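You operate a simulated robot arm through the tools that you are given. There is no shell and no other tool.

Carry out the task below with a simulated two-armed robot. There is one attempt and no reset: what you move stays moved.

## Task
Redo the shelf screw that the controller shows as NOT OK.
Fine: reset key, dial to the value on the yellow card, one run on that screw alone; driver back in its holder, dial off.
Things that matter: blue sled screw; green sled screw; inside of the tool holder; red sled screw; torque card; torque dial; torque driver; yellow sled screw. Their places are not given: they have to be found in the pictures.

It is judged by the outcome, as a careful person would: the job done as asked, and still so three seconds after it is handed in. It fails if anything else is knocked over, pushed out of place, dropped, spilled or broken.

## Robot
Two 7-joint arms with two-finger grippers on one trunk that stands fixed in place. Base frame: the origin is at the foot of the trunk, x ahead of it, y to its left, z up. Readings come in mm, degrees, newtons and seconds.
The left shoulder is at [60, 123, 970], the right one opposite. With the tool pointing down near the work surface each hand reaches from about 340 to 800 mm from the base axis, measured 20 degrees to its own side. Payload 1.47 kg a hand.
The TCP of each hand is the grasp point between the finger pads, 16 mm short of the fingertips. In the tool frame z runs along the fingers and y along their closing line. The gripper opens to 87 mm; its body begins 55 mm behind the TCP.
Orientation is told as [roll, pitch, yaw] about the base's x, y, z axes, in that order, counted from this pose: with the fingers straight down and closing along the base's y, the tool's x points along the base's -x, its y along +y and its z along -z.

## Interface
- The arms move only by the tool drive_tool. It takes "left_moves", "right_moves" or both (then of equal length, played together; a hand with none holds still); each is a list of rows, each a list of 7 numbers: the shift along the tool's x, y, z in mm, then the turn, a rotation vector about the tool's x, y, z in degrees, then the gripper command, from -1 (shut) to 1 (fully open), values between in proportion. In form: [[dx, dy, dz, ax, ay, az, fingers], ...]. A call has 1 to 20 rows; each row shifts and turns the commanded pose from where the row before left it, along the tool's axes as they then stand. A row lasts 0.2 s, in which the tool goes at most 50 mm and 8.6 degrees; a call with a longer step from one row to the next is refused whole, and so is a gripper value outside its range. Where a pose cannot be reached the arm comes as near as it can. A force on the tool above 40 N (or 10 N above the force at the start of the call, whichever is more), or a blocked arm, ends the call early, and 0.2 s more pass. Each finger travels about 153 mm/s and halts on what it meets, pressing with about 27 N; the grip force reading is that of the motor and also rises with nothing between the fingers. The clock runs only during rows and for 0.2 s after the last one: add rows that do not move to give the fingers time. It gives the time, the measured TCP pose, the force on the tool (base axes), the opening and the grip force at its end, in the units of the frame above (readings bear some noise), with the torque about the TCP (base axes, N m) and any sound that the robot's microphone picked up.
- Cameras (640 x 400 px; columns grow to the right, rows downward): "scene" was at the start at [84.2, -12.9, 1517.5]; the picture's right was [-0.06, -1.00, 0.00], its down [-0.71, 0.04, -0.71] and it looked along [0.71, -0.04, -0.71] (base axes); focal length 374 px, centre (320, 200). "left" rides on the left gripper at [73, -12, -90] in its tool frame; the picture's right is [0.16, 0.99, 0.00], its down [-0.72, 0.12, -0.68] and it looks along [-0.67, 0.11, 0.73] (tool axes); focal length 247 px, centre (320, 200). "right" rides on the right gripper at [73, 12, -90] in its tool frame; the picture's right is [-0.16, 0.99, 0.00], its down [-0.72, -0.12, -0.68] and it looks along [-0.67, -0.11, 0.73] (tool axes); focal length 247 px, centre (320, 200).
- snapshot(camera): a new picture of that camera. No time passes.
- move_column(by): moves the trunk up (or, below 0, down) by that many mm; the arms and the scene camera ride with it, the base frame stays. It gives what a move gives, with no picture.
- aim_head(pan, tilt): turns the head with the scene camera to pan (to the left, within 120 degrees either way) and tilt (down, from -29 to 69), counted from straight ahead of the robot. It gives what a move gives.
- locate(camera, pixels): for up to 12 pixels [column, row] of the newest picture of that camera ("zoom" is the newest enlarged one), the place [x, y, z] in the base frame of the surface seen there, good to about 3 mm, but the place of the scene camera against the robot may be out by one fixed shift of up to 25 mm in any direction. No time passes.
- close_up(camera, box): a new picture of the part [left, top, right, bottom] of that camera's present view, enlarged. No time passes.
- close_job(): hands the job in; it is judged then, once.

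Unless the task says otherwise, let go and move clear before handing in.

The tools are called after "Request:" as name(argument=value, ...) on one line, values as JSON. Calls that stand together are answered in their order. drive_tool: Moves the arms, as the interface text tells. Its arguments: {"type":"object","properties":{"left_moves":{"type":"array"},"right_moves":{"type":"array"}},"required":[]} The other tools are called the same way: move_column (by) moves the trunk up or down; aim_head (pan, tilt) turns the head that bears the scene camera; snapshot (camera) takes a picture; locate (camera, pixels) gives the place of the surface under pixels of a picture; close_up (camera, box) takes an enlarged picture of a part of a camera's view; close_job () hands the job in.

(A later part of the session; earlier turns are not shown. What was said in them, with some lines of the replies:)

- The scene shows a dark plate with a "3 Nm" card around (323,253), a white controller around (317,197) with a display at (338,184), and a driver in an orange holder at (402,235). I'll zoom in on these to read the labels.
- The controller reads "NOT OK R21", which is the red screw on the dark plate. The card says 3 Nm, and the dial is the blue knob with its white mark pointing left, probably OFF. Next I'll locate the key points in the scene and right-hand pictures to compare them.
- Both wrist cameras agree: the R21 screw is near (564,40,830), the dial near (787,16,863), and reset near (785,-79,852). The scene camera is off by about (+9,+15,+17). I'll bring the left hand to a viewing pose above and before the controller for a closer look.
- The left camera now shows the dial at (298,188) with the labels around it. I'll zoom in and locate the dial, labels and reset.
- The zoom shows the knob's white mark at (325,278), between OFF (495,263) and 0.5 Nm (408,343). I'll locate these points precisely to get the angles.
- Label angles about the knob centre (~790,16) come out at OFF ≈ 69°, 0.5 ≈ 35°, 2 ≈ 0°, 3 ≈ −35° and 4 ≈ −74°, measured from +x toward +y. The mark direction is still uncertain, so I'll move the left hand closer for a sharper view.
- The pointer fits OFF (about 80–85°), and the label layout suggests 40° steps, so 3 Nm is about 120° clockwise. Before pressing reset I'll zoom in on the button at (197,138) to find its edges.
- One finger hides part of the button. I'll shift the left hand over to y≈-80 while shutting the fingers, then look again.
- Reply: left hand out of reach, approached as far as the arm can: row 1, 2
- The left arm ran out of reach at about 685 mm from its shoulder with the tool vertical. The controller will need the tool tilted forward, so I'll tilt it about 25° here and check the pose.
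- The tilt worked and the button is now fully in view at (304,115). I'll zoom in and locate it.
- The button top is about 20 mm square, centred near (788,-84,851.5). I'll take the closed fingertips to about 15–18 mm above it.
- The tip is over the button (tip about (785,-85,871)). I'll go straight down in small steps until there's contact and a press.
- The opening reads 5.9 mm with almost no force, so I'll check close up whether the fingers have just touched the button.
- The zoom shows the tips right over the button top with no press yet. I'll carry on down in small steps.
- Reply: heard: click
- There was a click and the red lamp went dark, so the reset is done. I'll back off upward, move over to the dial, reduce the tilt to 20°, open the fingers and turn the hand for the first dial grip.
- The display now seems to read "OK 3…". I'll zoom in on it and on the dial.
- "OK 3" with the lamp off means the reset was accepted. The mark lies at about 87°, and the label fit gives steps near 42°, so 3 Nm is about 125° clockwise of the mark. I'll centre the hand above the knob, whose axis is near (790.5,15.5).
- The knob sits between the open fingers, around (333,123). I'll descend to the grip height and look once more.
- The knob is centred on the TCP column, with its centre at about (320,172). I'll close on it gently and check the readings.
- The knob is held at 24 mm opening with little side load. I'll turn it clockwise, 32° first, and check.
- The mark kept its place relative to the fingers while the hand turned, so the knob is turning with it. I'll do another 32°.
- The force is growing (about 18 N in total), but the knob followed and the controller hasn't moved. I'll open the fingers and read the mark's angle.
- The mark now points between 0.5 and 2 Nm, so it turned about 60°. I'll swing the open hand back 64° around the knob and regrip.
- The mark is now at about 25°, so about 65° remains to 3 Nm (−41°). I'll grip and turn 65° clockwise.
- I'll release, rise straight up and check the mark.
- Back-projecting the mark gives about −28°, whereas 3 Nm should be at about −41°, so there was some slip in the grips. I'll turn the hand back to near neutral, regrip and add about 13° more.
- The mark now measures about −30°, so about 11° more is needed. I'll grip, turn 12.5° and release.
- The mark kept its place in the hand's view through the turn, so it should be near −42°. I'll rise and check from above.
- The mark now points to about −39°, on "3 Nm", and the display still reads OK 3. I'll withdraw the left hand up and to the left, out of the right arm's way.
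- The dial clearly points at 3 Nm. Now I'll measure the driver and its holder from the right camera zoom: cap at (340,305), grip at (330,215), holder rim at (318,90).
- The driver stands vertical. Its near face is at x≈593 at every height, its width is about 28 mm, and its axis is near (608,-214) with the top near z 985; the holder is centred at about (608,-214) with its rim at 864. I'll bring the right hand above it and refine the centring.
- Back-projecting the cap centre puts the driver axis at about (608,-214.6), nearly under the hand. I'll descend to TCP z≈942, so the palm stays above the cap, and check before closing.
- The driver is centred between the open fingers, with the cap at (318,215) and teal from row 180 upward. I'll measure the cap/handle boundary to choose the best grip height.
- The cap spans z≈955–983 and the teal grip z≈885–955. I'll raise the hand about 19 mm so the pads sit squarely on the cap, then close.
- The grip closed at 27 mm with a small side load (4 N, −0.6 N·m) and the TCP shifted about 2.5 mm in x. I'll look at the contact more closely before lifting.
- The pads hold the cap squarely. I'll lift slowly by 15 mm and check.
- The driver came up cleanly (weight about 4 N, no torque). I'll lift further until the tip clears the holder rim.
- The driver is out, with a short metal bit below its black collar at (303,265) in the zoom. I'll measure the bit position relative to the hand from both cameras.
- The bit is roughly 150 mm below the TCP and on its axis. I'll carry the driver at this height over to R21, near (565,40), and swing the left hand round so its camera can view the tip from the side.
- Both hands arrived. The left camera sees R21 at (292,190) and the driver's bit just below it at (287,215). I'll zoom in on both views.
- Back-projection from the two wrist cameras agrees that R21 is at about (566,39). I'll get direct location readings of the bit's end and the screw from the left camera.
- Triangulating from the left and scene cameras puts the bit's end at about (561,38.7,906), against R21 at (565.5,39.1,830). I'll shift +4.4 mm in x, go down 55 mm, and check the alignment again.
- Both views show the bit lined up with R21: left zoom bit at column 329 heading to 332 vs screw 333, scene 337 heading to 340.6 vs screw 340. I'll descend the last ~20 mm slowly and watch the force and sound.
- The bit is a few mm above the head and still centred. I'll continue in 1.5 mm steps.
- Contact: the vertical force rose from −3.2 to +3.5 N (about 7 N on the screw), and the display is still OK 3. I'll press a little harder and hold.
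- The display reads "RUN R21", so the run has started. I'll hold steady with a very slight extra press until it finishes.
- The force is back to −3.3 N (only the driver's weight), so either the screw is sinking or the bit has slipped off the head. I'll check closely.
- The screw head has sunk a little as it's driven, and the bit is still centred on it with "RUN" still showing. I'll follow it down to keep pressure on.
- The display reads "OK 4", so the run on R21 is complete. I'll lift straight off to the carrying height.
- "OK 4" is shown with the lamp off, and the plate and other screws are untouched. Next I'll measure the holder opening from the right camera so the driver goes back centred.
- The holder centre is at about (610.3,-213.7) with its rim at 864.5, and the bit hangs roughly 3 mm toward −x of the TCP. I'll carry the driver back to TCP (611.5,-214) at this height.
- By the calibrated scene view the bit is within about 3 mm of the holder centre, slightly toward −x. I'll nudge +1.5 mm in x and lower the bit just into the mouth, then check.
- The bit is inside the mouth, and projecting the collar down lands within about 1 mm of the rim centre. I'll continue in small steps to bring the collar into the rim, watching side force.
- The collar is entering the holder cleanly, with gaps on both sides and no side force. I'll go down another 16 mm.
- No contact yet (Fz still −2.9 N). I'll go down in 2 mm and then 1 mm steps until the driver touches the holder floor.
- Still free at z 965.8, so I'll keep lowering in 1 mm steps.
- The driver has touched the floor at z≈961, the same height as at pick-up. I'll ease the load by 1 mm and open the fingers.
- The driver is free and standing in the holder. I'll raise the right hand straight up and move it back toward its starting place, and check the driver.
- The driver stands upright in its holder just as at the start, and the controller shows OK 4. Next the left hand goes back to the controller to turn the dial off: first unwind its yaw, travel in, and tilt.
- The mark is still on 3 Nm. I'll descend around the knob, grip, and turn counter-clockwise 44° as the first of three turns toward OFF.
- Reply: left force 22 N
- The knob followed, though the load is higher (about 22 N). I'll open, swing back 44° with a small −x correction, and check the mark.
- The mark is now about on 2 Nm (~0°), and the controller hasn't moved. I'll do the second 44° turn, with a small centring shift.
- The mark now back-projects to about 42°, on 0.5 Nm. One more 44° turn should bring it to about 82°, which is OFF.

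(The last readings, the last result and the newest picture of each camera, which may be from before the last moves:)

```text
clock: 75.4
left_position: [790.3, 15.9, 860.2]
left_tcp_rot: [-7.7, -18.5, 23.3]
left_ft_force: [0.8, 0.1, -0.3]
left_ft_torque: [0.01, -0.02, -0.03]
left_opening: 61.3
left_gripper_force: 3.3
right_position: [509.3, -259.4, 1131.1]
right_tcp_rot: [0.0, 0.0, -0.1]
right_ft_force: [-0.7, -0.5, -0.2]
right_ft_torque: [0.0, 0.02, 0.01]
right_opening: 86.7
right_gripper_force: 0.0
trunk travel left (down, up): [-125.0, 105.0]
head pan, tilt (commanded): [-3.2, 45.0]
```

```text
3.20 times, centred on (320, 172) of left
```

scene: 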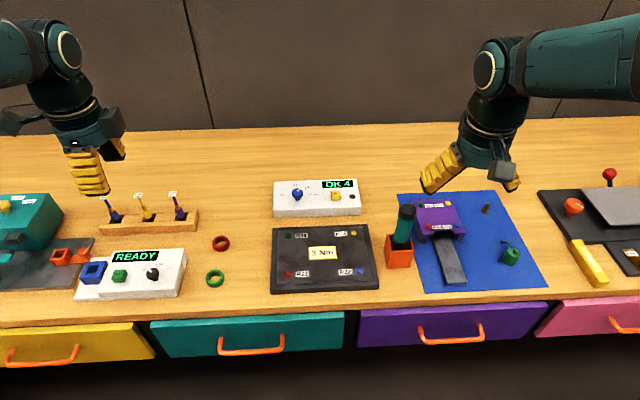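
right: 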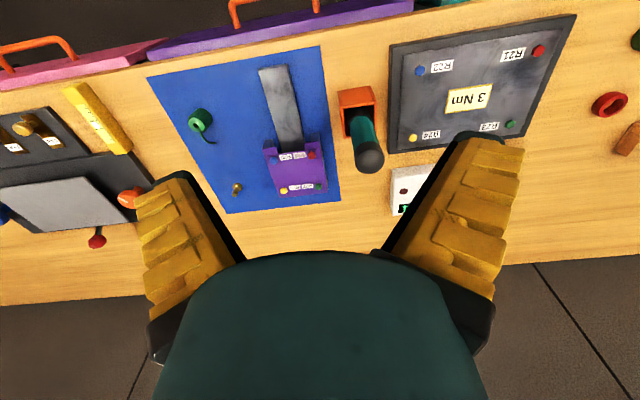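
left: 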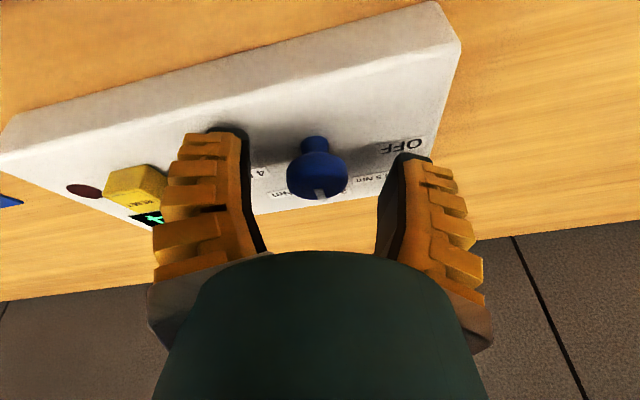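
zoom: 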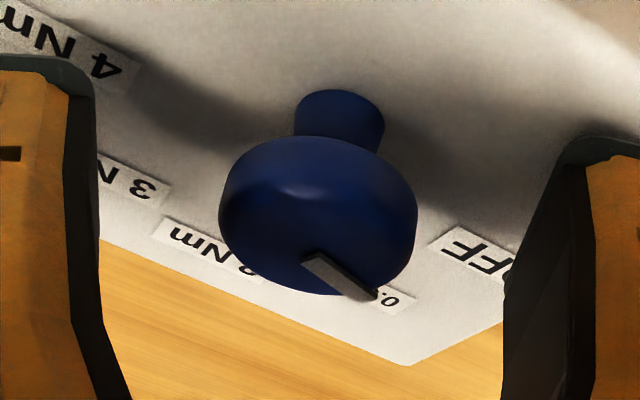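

The mark is now at about 78°, compared with 82° at the start. I'll rise and compare it with the original OFF picture.

Request:
drive_tool(left_moves=[[-9.5, -3.9, -28.2, 0, 0, 0, 0.3], [-9.5, -3.9, -28.2, 0, 0, 0, 0.3], [0, 0, 0, 0, 0, 0, 0.3]])

Request:
snapshot(camera="left")

Request:
close_up(camera="left", box=[230, 60, 390, 160])

Request:
close_up(camera="scene", box=[265, 165, 385, 240])

```text
clock: 76.2
left_position: [789.1, 14.5, 921.1]
left_tcp_rot: [-7.9, -18.5, 23.2]
left_ft_force: [-0.1, -0.2, 0.1]
left_ft_torque: [0.01, 0.03, 0.01]
left_opening: 61.6
left_gripper_force: 3.5
right_position: [509.2, -259.4, 1131.0]
right_tcp_rot: [0.0, 0.0, -0.1]
right_ft_force: [0.3, 0.1, 0.2]
right_ft_torque: [0.01, 0.03, 0.0]
right_opening: 87.2
right_gripper_force: 0.1
trunk travel left (down, up): [-125.0, 105.0]
head pan, tilt (commanded): [-3.2, 45.0]
```

```text
taken
```

left: 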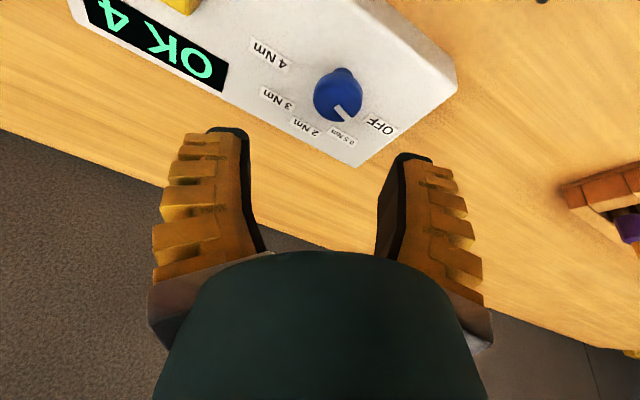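

```text
4.00 times, centred on (310, 110) of left
```

zoom: 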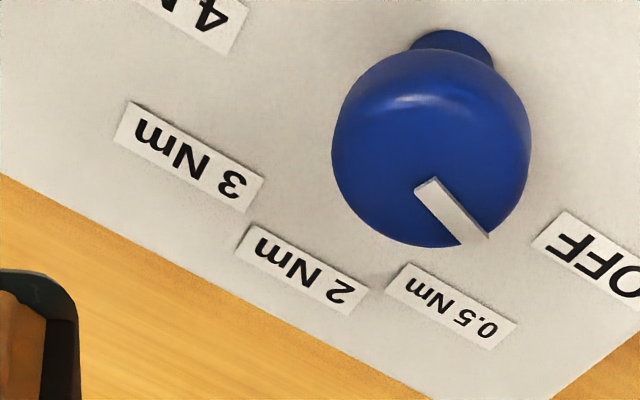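

```text
5.33 times, centred on (325, 202) of scene
```

zoom: 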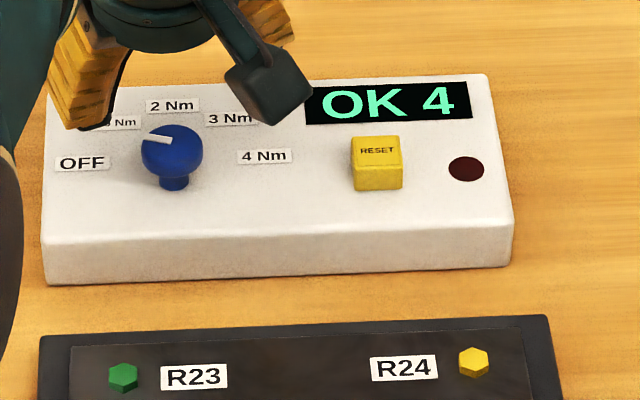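

Now (73–78°) the mark is a few degrees short of its original OFF angle (81–82°), and the scene zoom shows it tilted a little where it was level at first. I'll regrip near neutral and add a bit more counter-clockwise.

Request:
drive_tool(left_moves=[[0, 0, 0, 0, 0, 7, 0.3], [0, 0, 0, 0, 0, 7, 0.3], [0, 0, 0, 0, 0, 7, 0.3], [0, 0, 0, 0, 0, 7, 0.3], [6.5, -0.45, 19.1, 0, 0, 0, 0.3], [6.5, -0.45, 19.1, 0, 0, 0, 0.3], [6.5, -0.45, 19.1, 0, 0, 0, 0.3], [0, 0, 0, 0, 0, 0, 0.3]])

Request:
close_up(camera="left", box=[220, 110, 420, 235])

```text
clock: 78.0
left_position: [789.2, 14.3, 859.9]
left_tcp_rot: [2.1, -19.9, -6.4]
left_ft_force: [0.1, 0.2, 1.7]
left_ft_torque: [-0.03, 0.01, 0.02]
left_opening: 61.4
left_gripper_force: 3.8
right_position: [509.0, -258.3, 1131.7]
right_tcp_rot: [-0.1, 0.0, 0.0]
right_ft_force: [-0.7, -1.2, 0.4]
right_ft_torque: [-0.02, 0.02, -0.01]
right_opening: 86.9
right_gripper_force: 0.0
trunk travel left (down, up): [-125.0, 105.0]
head pan, tilt (commanded): [-3.2, 45.0]
```

```text
3.20 times, centred on (320, 172) of left
```

zoom: 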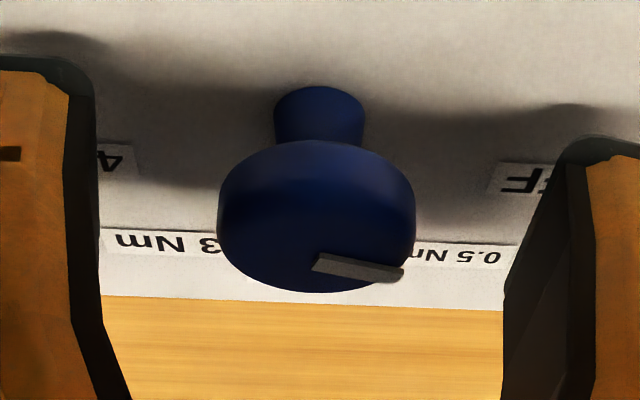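

From here the mark measures about 75°, so 7–8° more is needed. I'll grip and turn 9° counter-clockwise.

Request:
drive_tool(left_moves=[[0, 0, 0, 0, 0, 0, -1], [0, 0, 0, 0, 0, 0, -1], [0, 0, 0, 0, 0, -4.5, -1], [0, 0, 0, 0, 0, -4.5, -1], [0, 0, 0, 0, 0, 0, -1], [0, 0, 0, 0, 0, 0, 0.3], [0, 0, 0, 0, 0, 0, 0.3]])

Request:
close_up(camera="left", box=[220, 110, 420, 235])

```text
clock: 79.6
left_position: [790.4, 15.6, 860.8]
left_tcp_rot: [-1.1, -20.0, 3.2]
left_ft_force: [0.6, -0.8, -0.3]
left_ft_torque: [0.0, 0.01, 0.03]
left_opening: 61.3
left_gripper_force: 3.2
right_position: [508.4, -259.1, 1130.1]
right_tcp_rot: [0.0, 0.0, -0.1]
right_ft_force: [-0.2, -0.1, -0.1]
right_ft_torque: [0.04, 0.0, 0.02]
right_opening: 86.7
right_gripper_force: 0.1
trunk travel left (down, up): [-125.0, 105.0]
head pan, tilt (commanded): [-3.2, 45.0]
```

```text
3.20 times, centred on (320, 172) of left
```

zoom: 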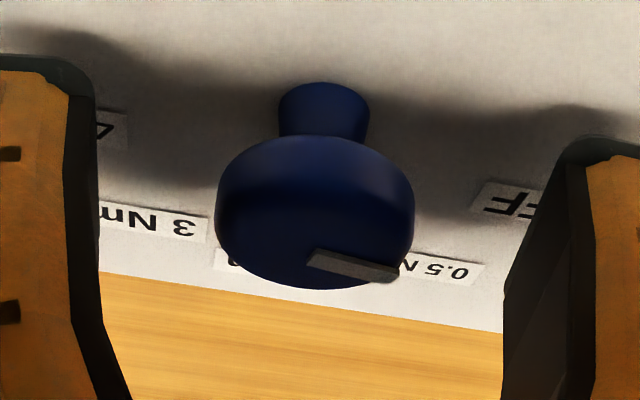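

The mark now measures about 82°, the same as the original OFF position. I'll rise, withdraw the left hand to its side, and check in the scene view.

Request:
drive_tool(left_moves=[[-10.2, -0.5, -28.2, 0, 0, 0, 0.3], [-10.2, -0.5, -28.2, 0, 0, 0, 0.3], [11.9, 25.7, -36.8, 0, 0, 0, 0.3], [11.9, 25.7, -36.8, 0, 0, 0, 0.3], [11.9, 25.7, -36.8, 0, 0, 0, 0.3], [11.9, 25.7, -36.8, 0, 0, 0, 0.3], [0, 0, 0, 0, 0, 3, 0.3], [0, 0, 0, 0, 7, 0, 0.3], [0, 0, 0, 0, 7, 0, 0.3], [0, 0, 0, 0, 6, 0, 0.3], [20, 33.3, 0, 0, 0, 0, 0.3], [20, 33.3, 0, 0, 0, 0, 0.3], [20, 33.3, 0, 0, 0, 0, 0.3], [20, 33.3, -5, 0, 0, 0, 0.3], [0, 0, 0, 0, 0, 0, 0.3]])

Request:
snapshot(camera="scene")

Request:
close_up(camera="scene", box=[265, 165, 385, 240])

Request:
close_up(camera="scene", box=[265, 215, 445, 300])

Request:
snapshot(camera="left")

```text
clock: 82.8
left_position: [609.6, 250.8, 1046.5]
left_tcp_rot: [-0.1, -0.1, 0.1]
left_ft_force: [0.2, 0.1, -0.3]
left_ft_torque: [0.02, 0.02, 0.01]
left_opening: 61.4
left_gripper_force: 3.5
right_position: [509.3, -258.5, 1130.7]
right_tcp_rot: [0.0, 0.0, -0.1]
right_ft_force: [0.3, 0.8, -0.6]
right_ft_torque: [-0.01, 0.02, -0.03]
right_opening: 87.1
right_gripper_force: 0.1
trunk travel left (down, up): [-125.0, 105.0]
head pan, tilt (commanded): [-3.2, 45.0]
```

```text
taken
```

scene: 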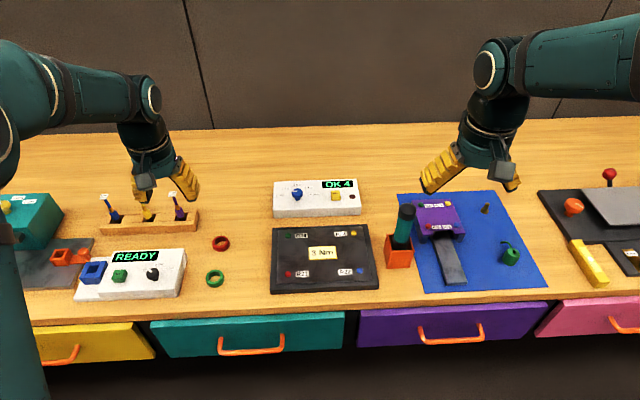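

```text
5.33 times, centred on (325, 202) of scene
```

zoom: 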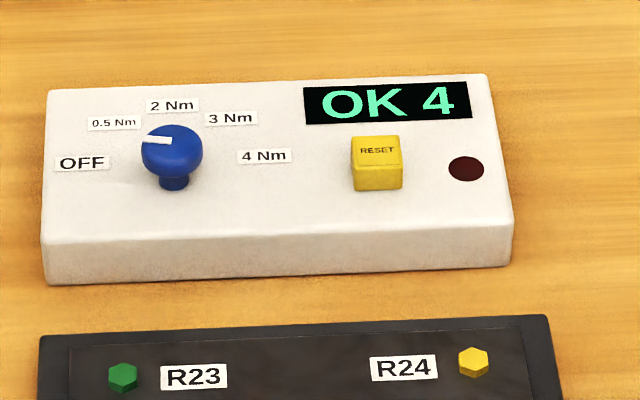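

```text
3.56 times, centred on (355, 258) of scene
```

zoom: 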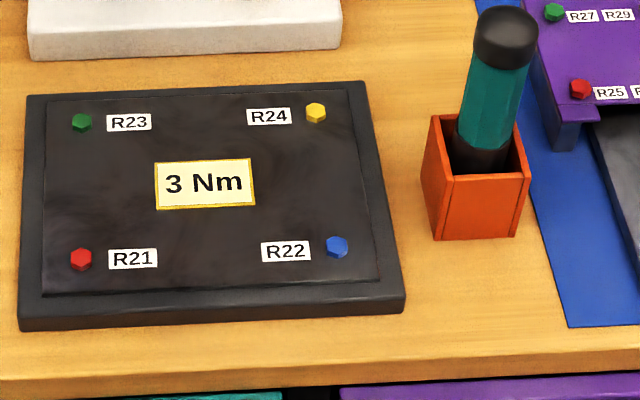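

```text
taken
```

left: 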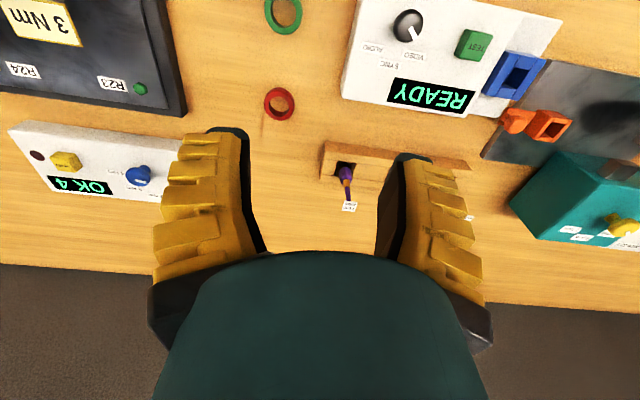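

In the scene view the mark lies level toward OFF, the display shows OK 4, and the driver is upright in its holder. To be sure, I'll repeat the very first left-hand viewpoint for a direct comparison of the dial mark.

Request:
drive_tool(left_moves=[[-21, -38.8, 16.7, 0, 0, 0, 0.3], [-21, -38.8, 16.7, 0, 0, 0, 0.3], [-21, -38.8, 16.7, 0, 0, 0, 0.3], [-21, -38.8, 16.7, 0, 0, 0, 0.3], [-21, -38.8, 16.7, 0, 0, 0, 0.3], [-21, -38.8, 16.7, 0, 0, 0, 0.3], [0, 0, 0, 0, 0, 0, 0.3]])

Request:
close_up(camera="left", box=[240, 130, 368, 210])

```text
clock: 84.4
left_position: [735.5, 16.4, 945.2]
left_tcp_rot: [-0.1, 0.0, 0.1]
left_ft_force: [-0.2, -0.1, 0.2]
left_ft_torque: [0.01, -0.01, 0.01]
left_opening: 61.3
left_gripper_force: 3.5
right_position: [508.9, -258.0, 1131.6]
right_tcp_rot: [0.0, 0.0, 0.0]
right_ft_force: [-0.7, 0.3, -0.4]
right_ft_torque: [0.03, -0.05, 0.03]
right_opening: 86.8
right_gripper_force: 0.0
trunk travel left (down, up): [-125.0, 105.0]
head pan, tilt (commanded): [-3.2, 45.0]
```

```text
5.00 times, centred on (304, 170) of left
```

zoom: 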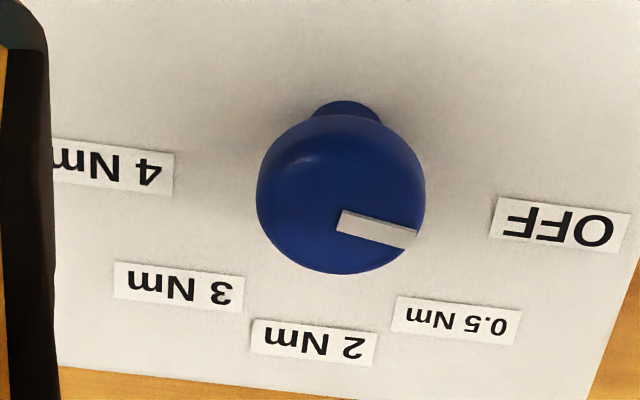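

The dial mark is the same as in the first OFF picture: direction (74,20) px now against (73,19) then. I'll withdraw the left hand clear and take a last look.

Request:
drive_tool(left_moves=[[17, 32, -22, 0, 0, 0, 1], [17, 32, -22, 0, 0, 0, 1], [17, 32, -22, 0, 0, 0, 1], [17, 32, -22, 0, 0, 0, 1], [17, 32, -22, 0, 0, 0, 1], [17, 32, -22, 0, 0, 0, 1], [17, 32, -22, 0, 0, 0, 1], [0, 0, 0, 0, 0, 0, 1]])

Request:
snapshot(camera="scene")

Request:
close_up(camera="scene", box=[265, 165, 445, 290])

```text
clock: 86.2
left_position: [616.1, 240.7, 1098.5]
left_tcp_rot: [0.0, 0.1, -0.1]
left_ft_force: [0.9, -0.7, 0.7]
left_ft_torque: [0.01, 0.01, -0.02]
left_opening: 86.8
left_gripper_force: 0.0
right_position: [508.8, -258.7, 1131.0]
right_tcp_rot: [0.0, -0.1, 0.1]
right_ft_force: [-0.4, 0.6, 0.1]
right_ft_torque: [0.04, 0.01, 0.04]
right_opening: 87.2
right_gripper_force: 0.1
trunk travel left (down, up): [-125.0, 105.0]
head pan, tilt (commanded): [-3.2, 45.0]
```

```text
taken
```

scene: 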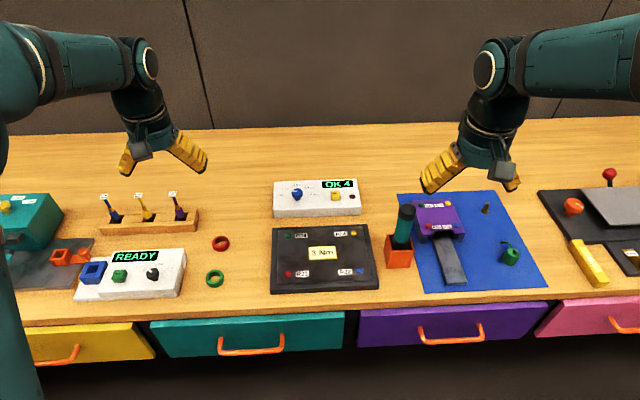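

```text
3.20 times, centred on (355, 228) of scene
```

zoom: 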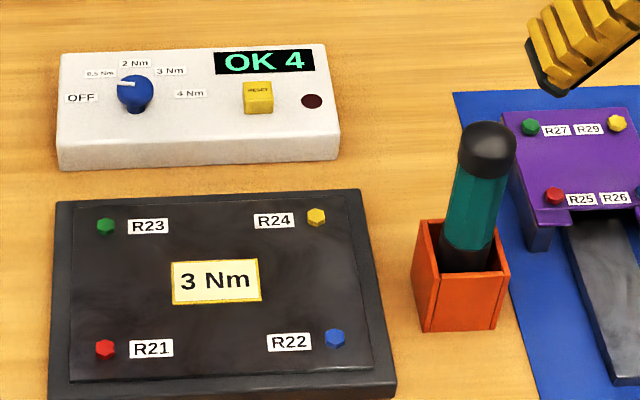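

The controller shows OK 4 with the lamp dark, the dial is at OFF, the driver stands in its holder, everything else is in place, and both hands are empty and clear. I'll hand the job in.

Request:
close_job()

```text
The job is handed in.
```

The R21 screw (the red one on the dark plate) has been redone, and the job is handed in. The controller now shows "OK 4" with the red lamp off.

- **Reset:** I pressed the reset key once. It clicked, and the "NOT OK R21" message cleared to "OK 3".
- **Torque:** I turned the dial from OFF to 3 Nm, the value on the yellow card, and checked the mark against the labels before driving.
- **Run:** I made one run on R21 and touched no other screw. The bit briefly lost pressure as the screw sank. The controller kept showing "RUN R21", so I followed it down until it read "OK 4".
- **Driver:** it is back upright in its holder, in the same spot as at the start.
- **Dial:** it is back at OFF. From the same viewpoint, the mark matches my first picture.

Nothing else looks moved in the last pictures, and both hands are empty and clear.
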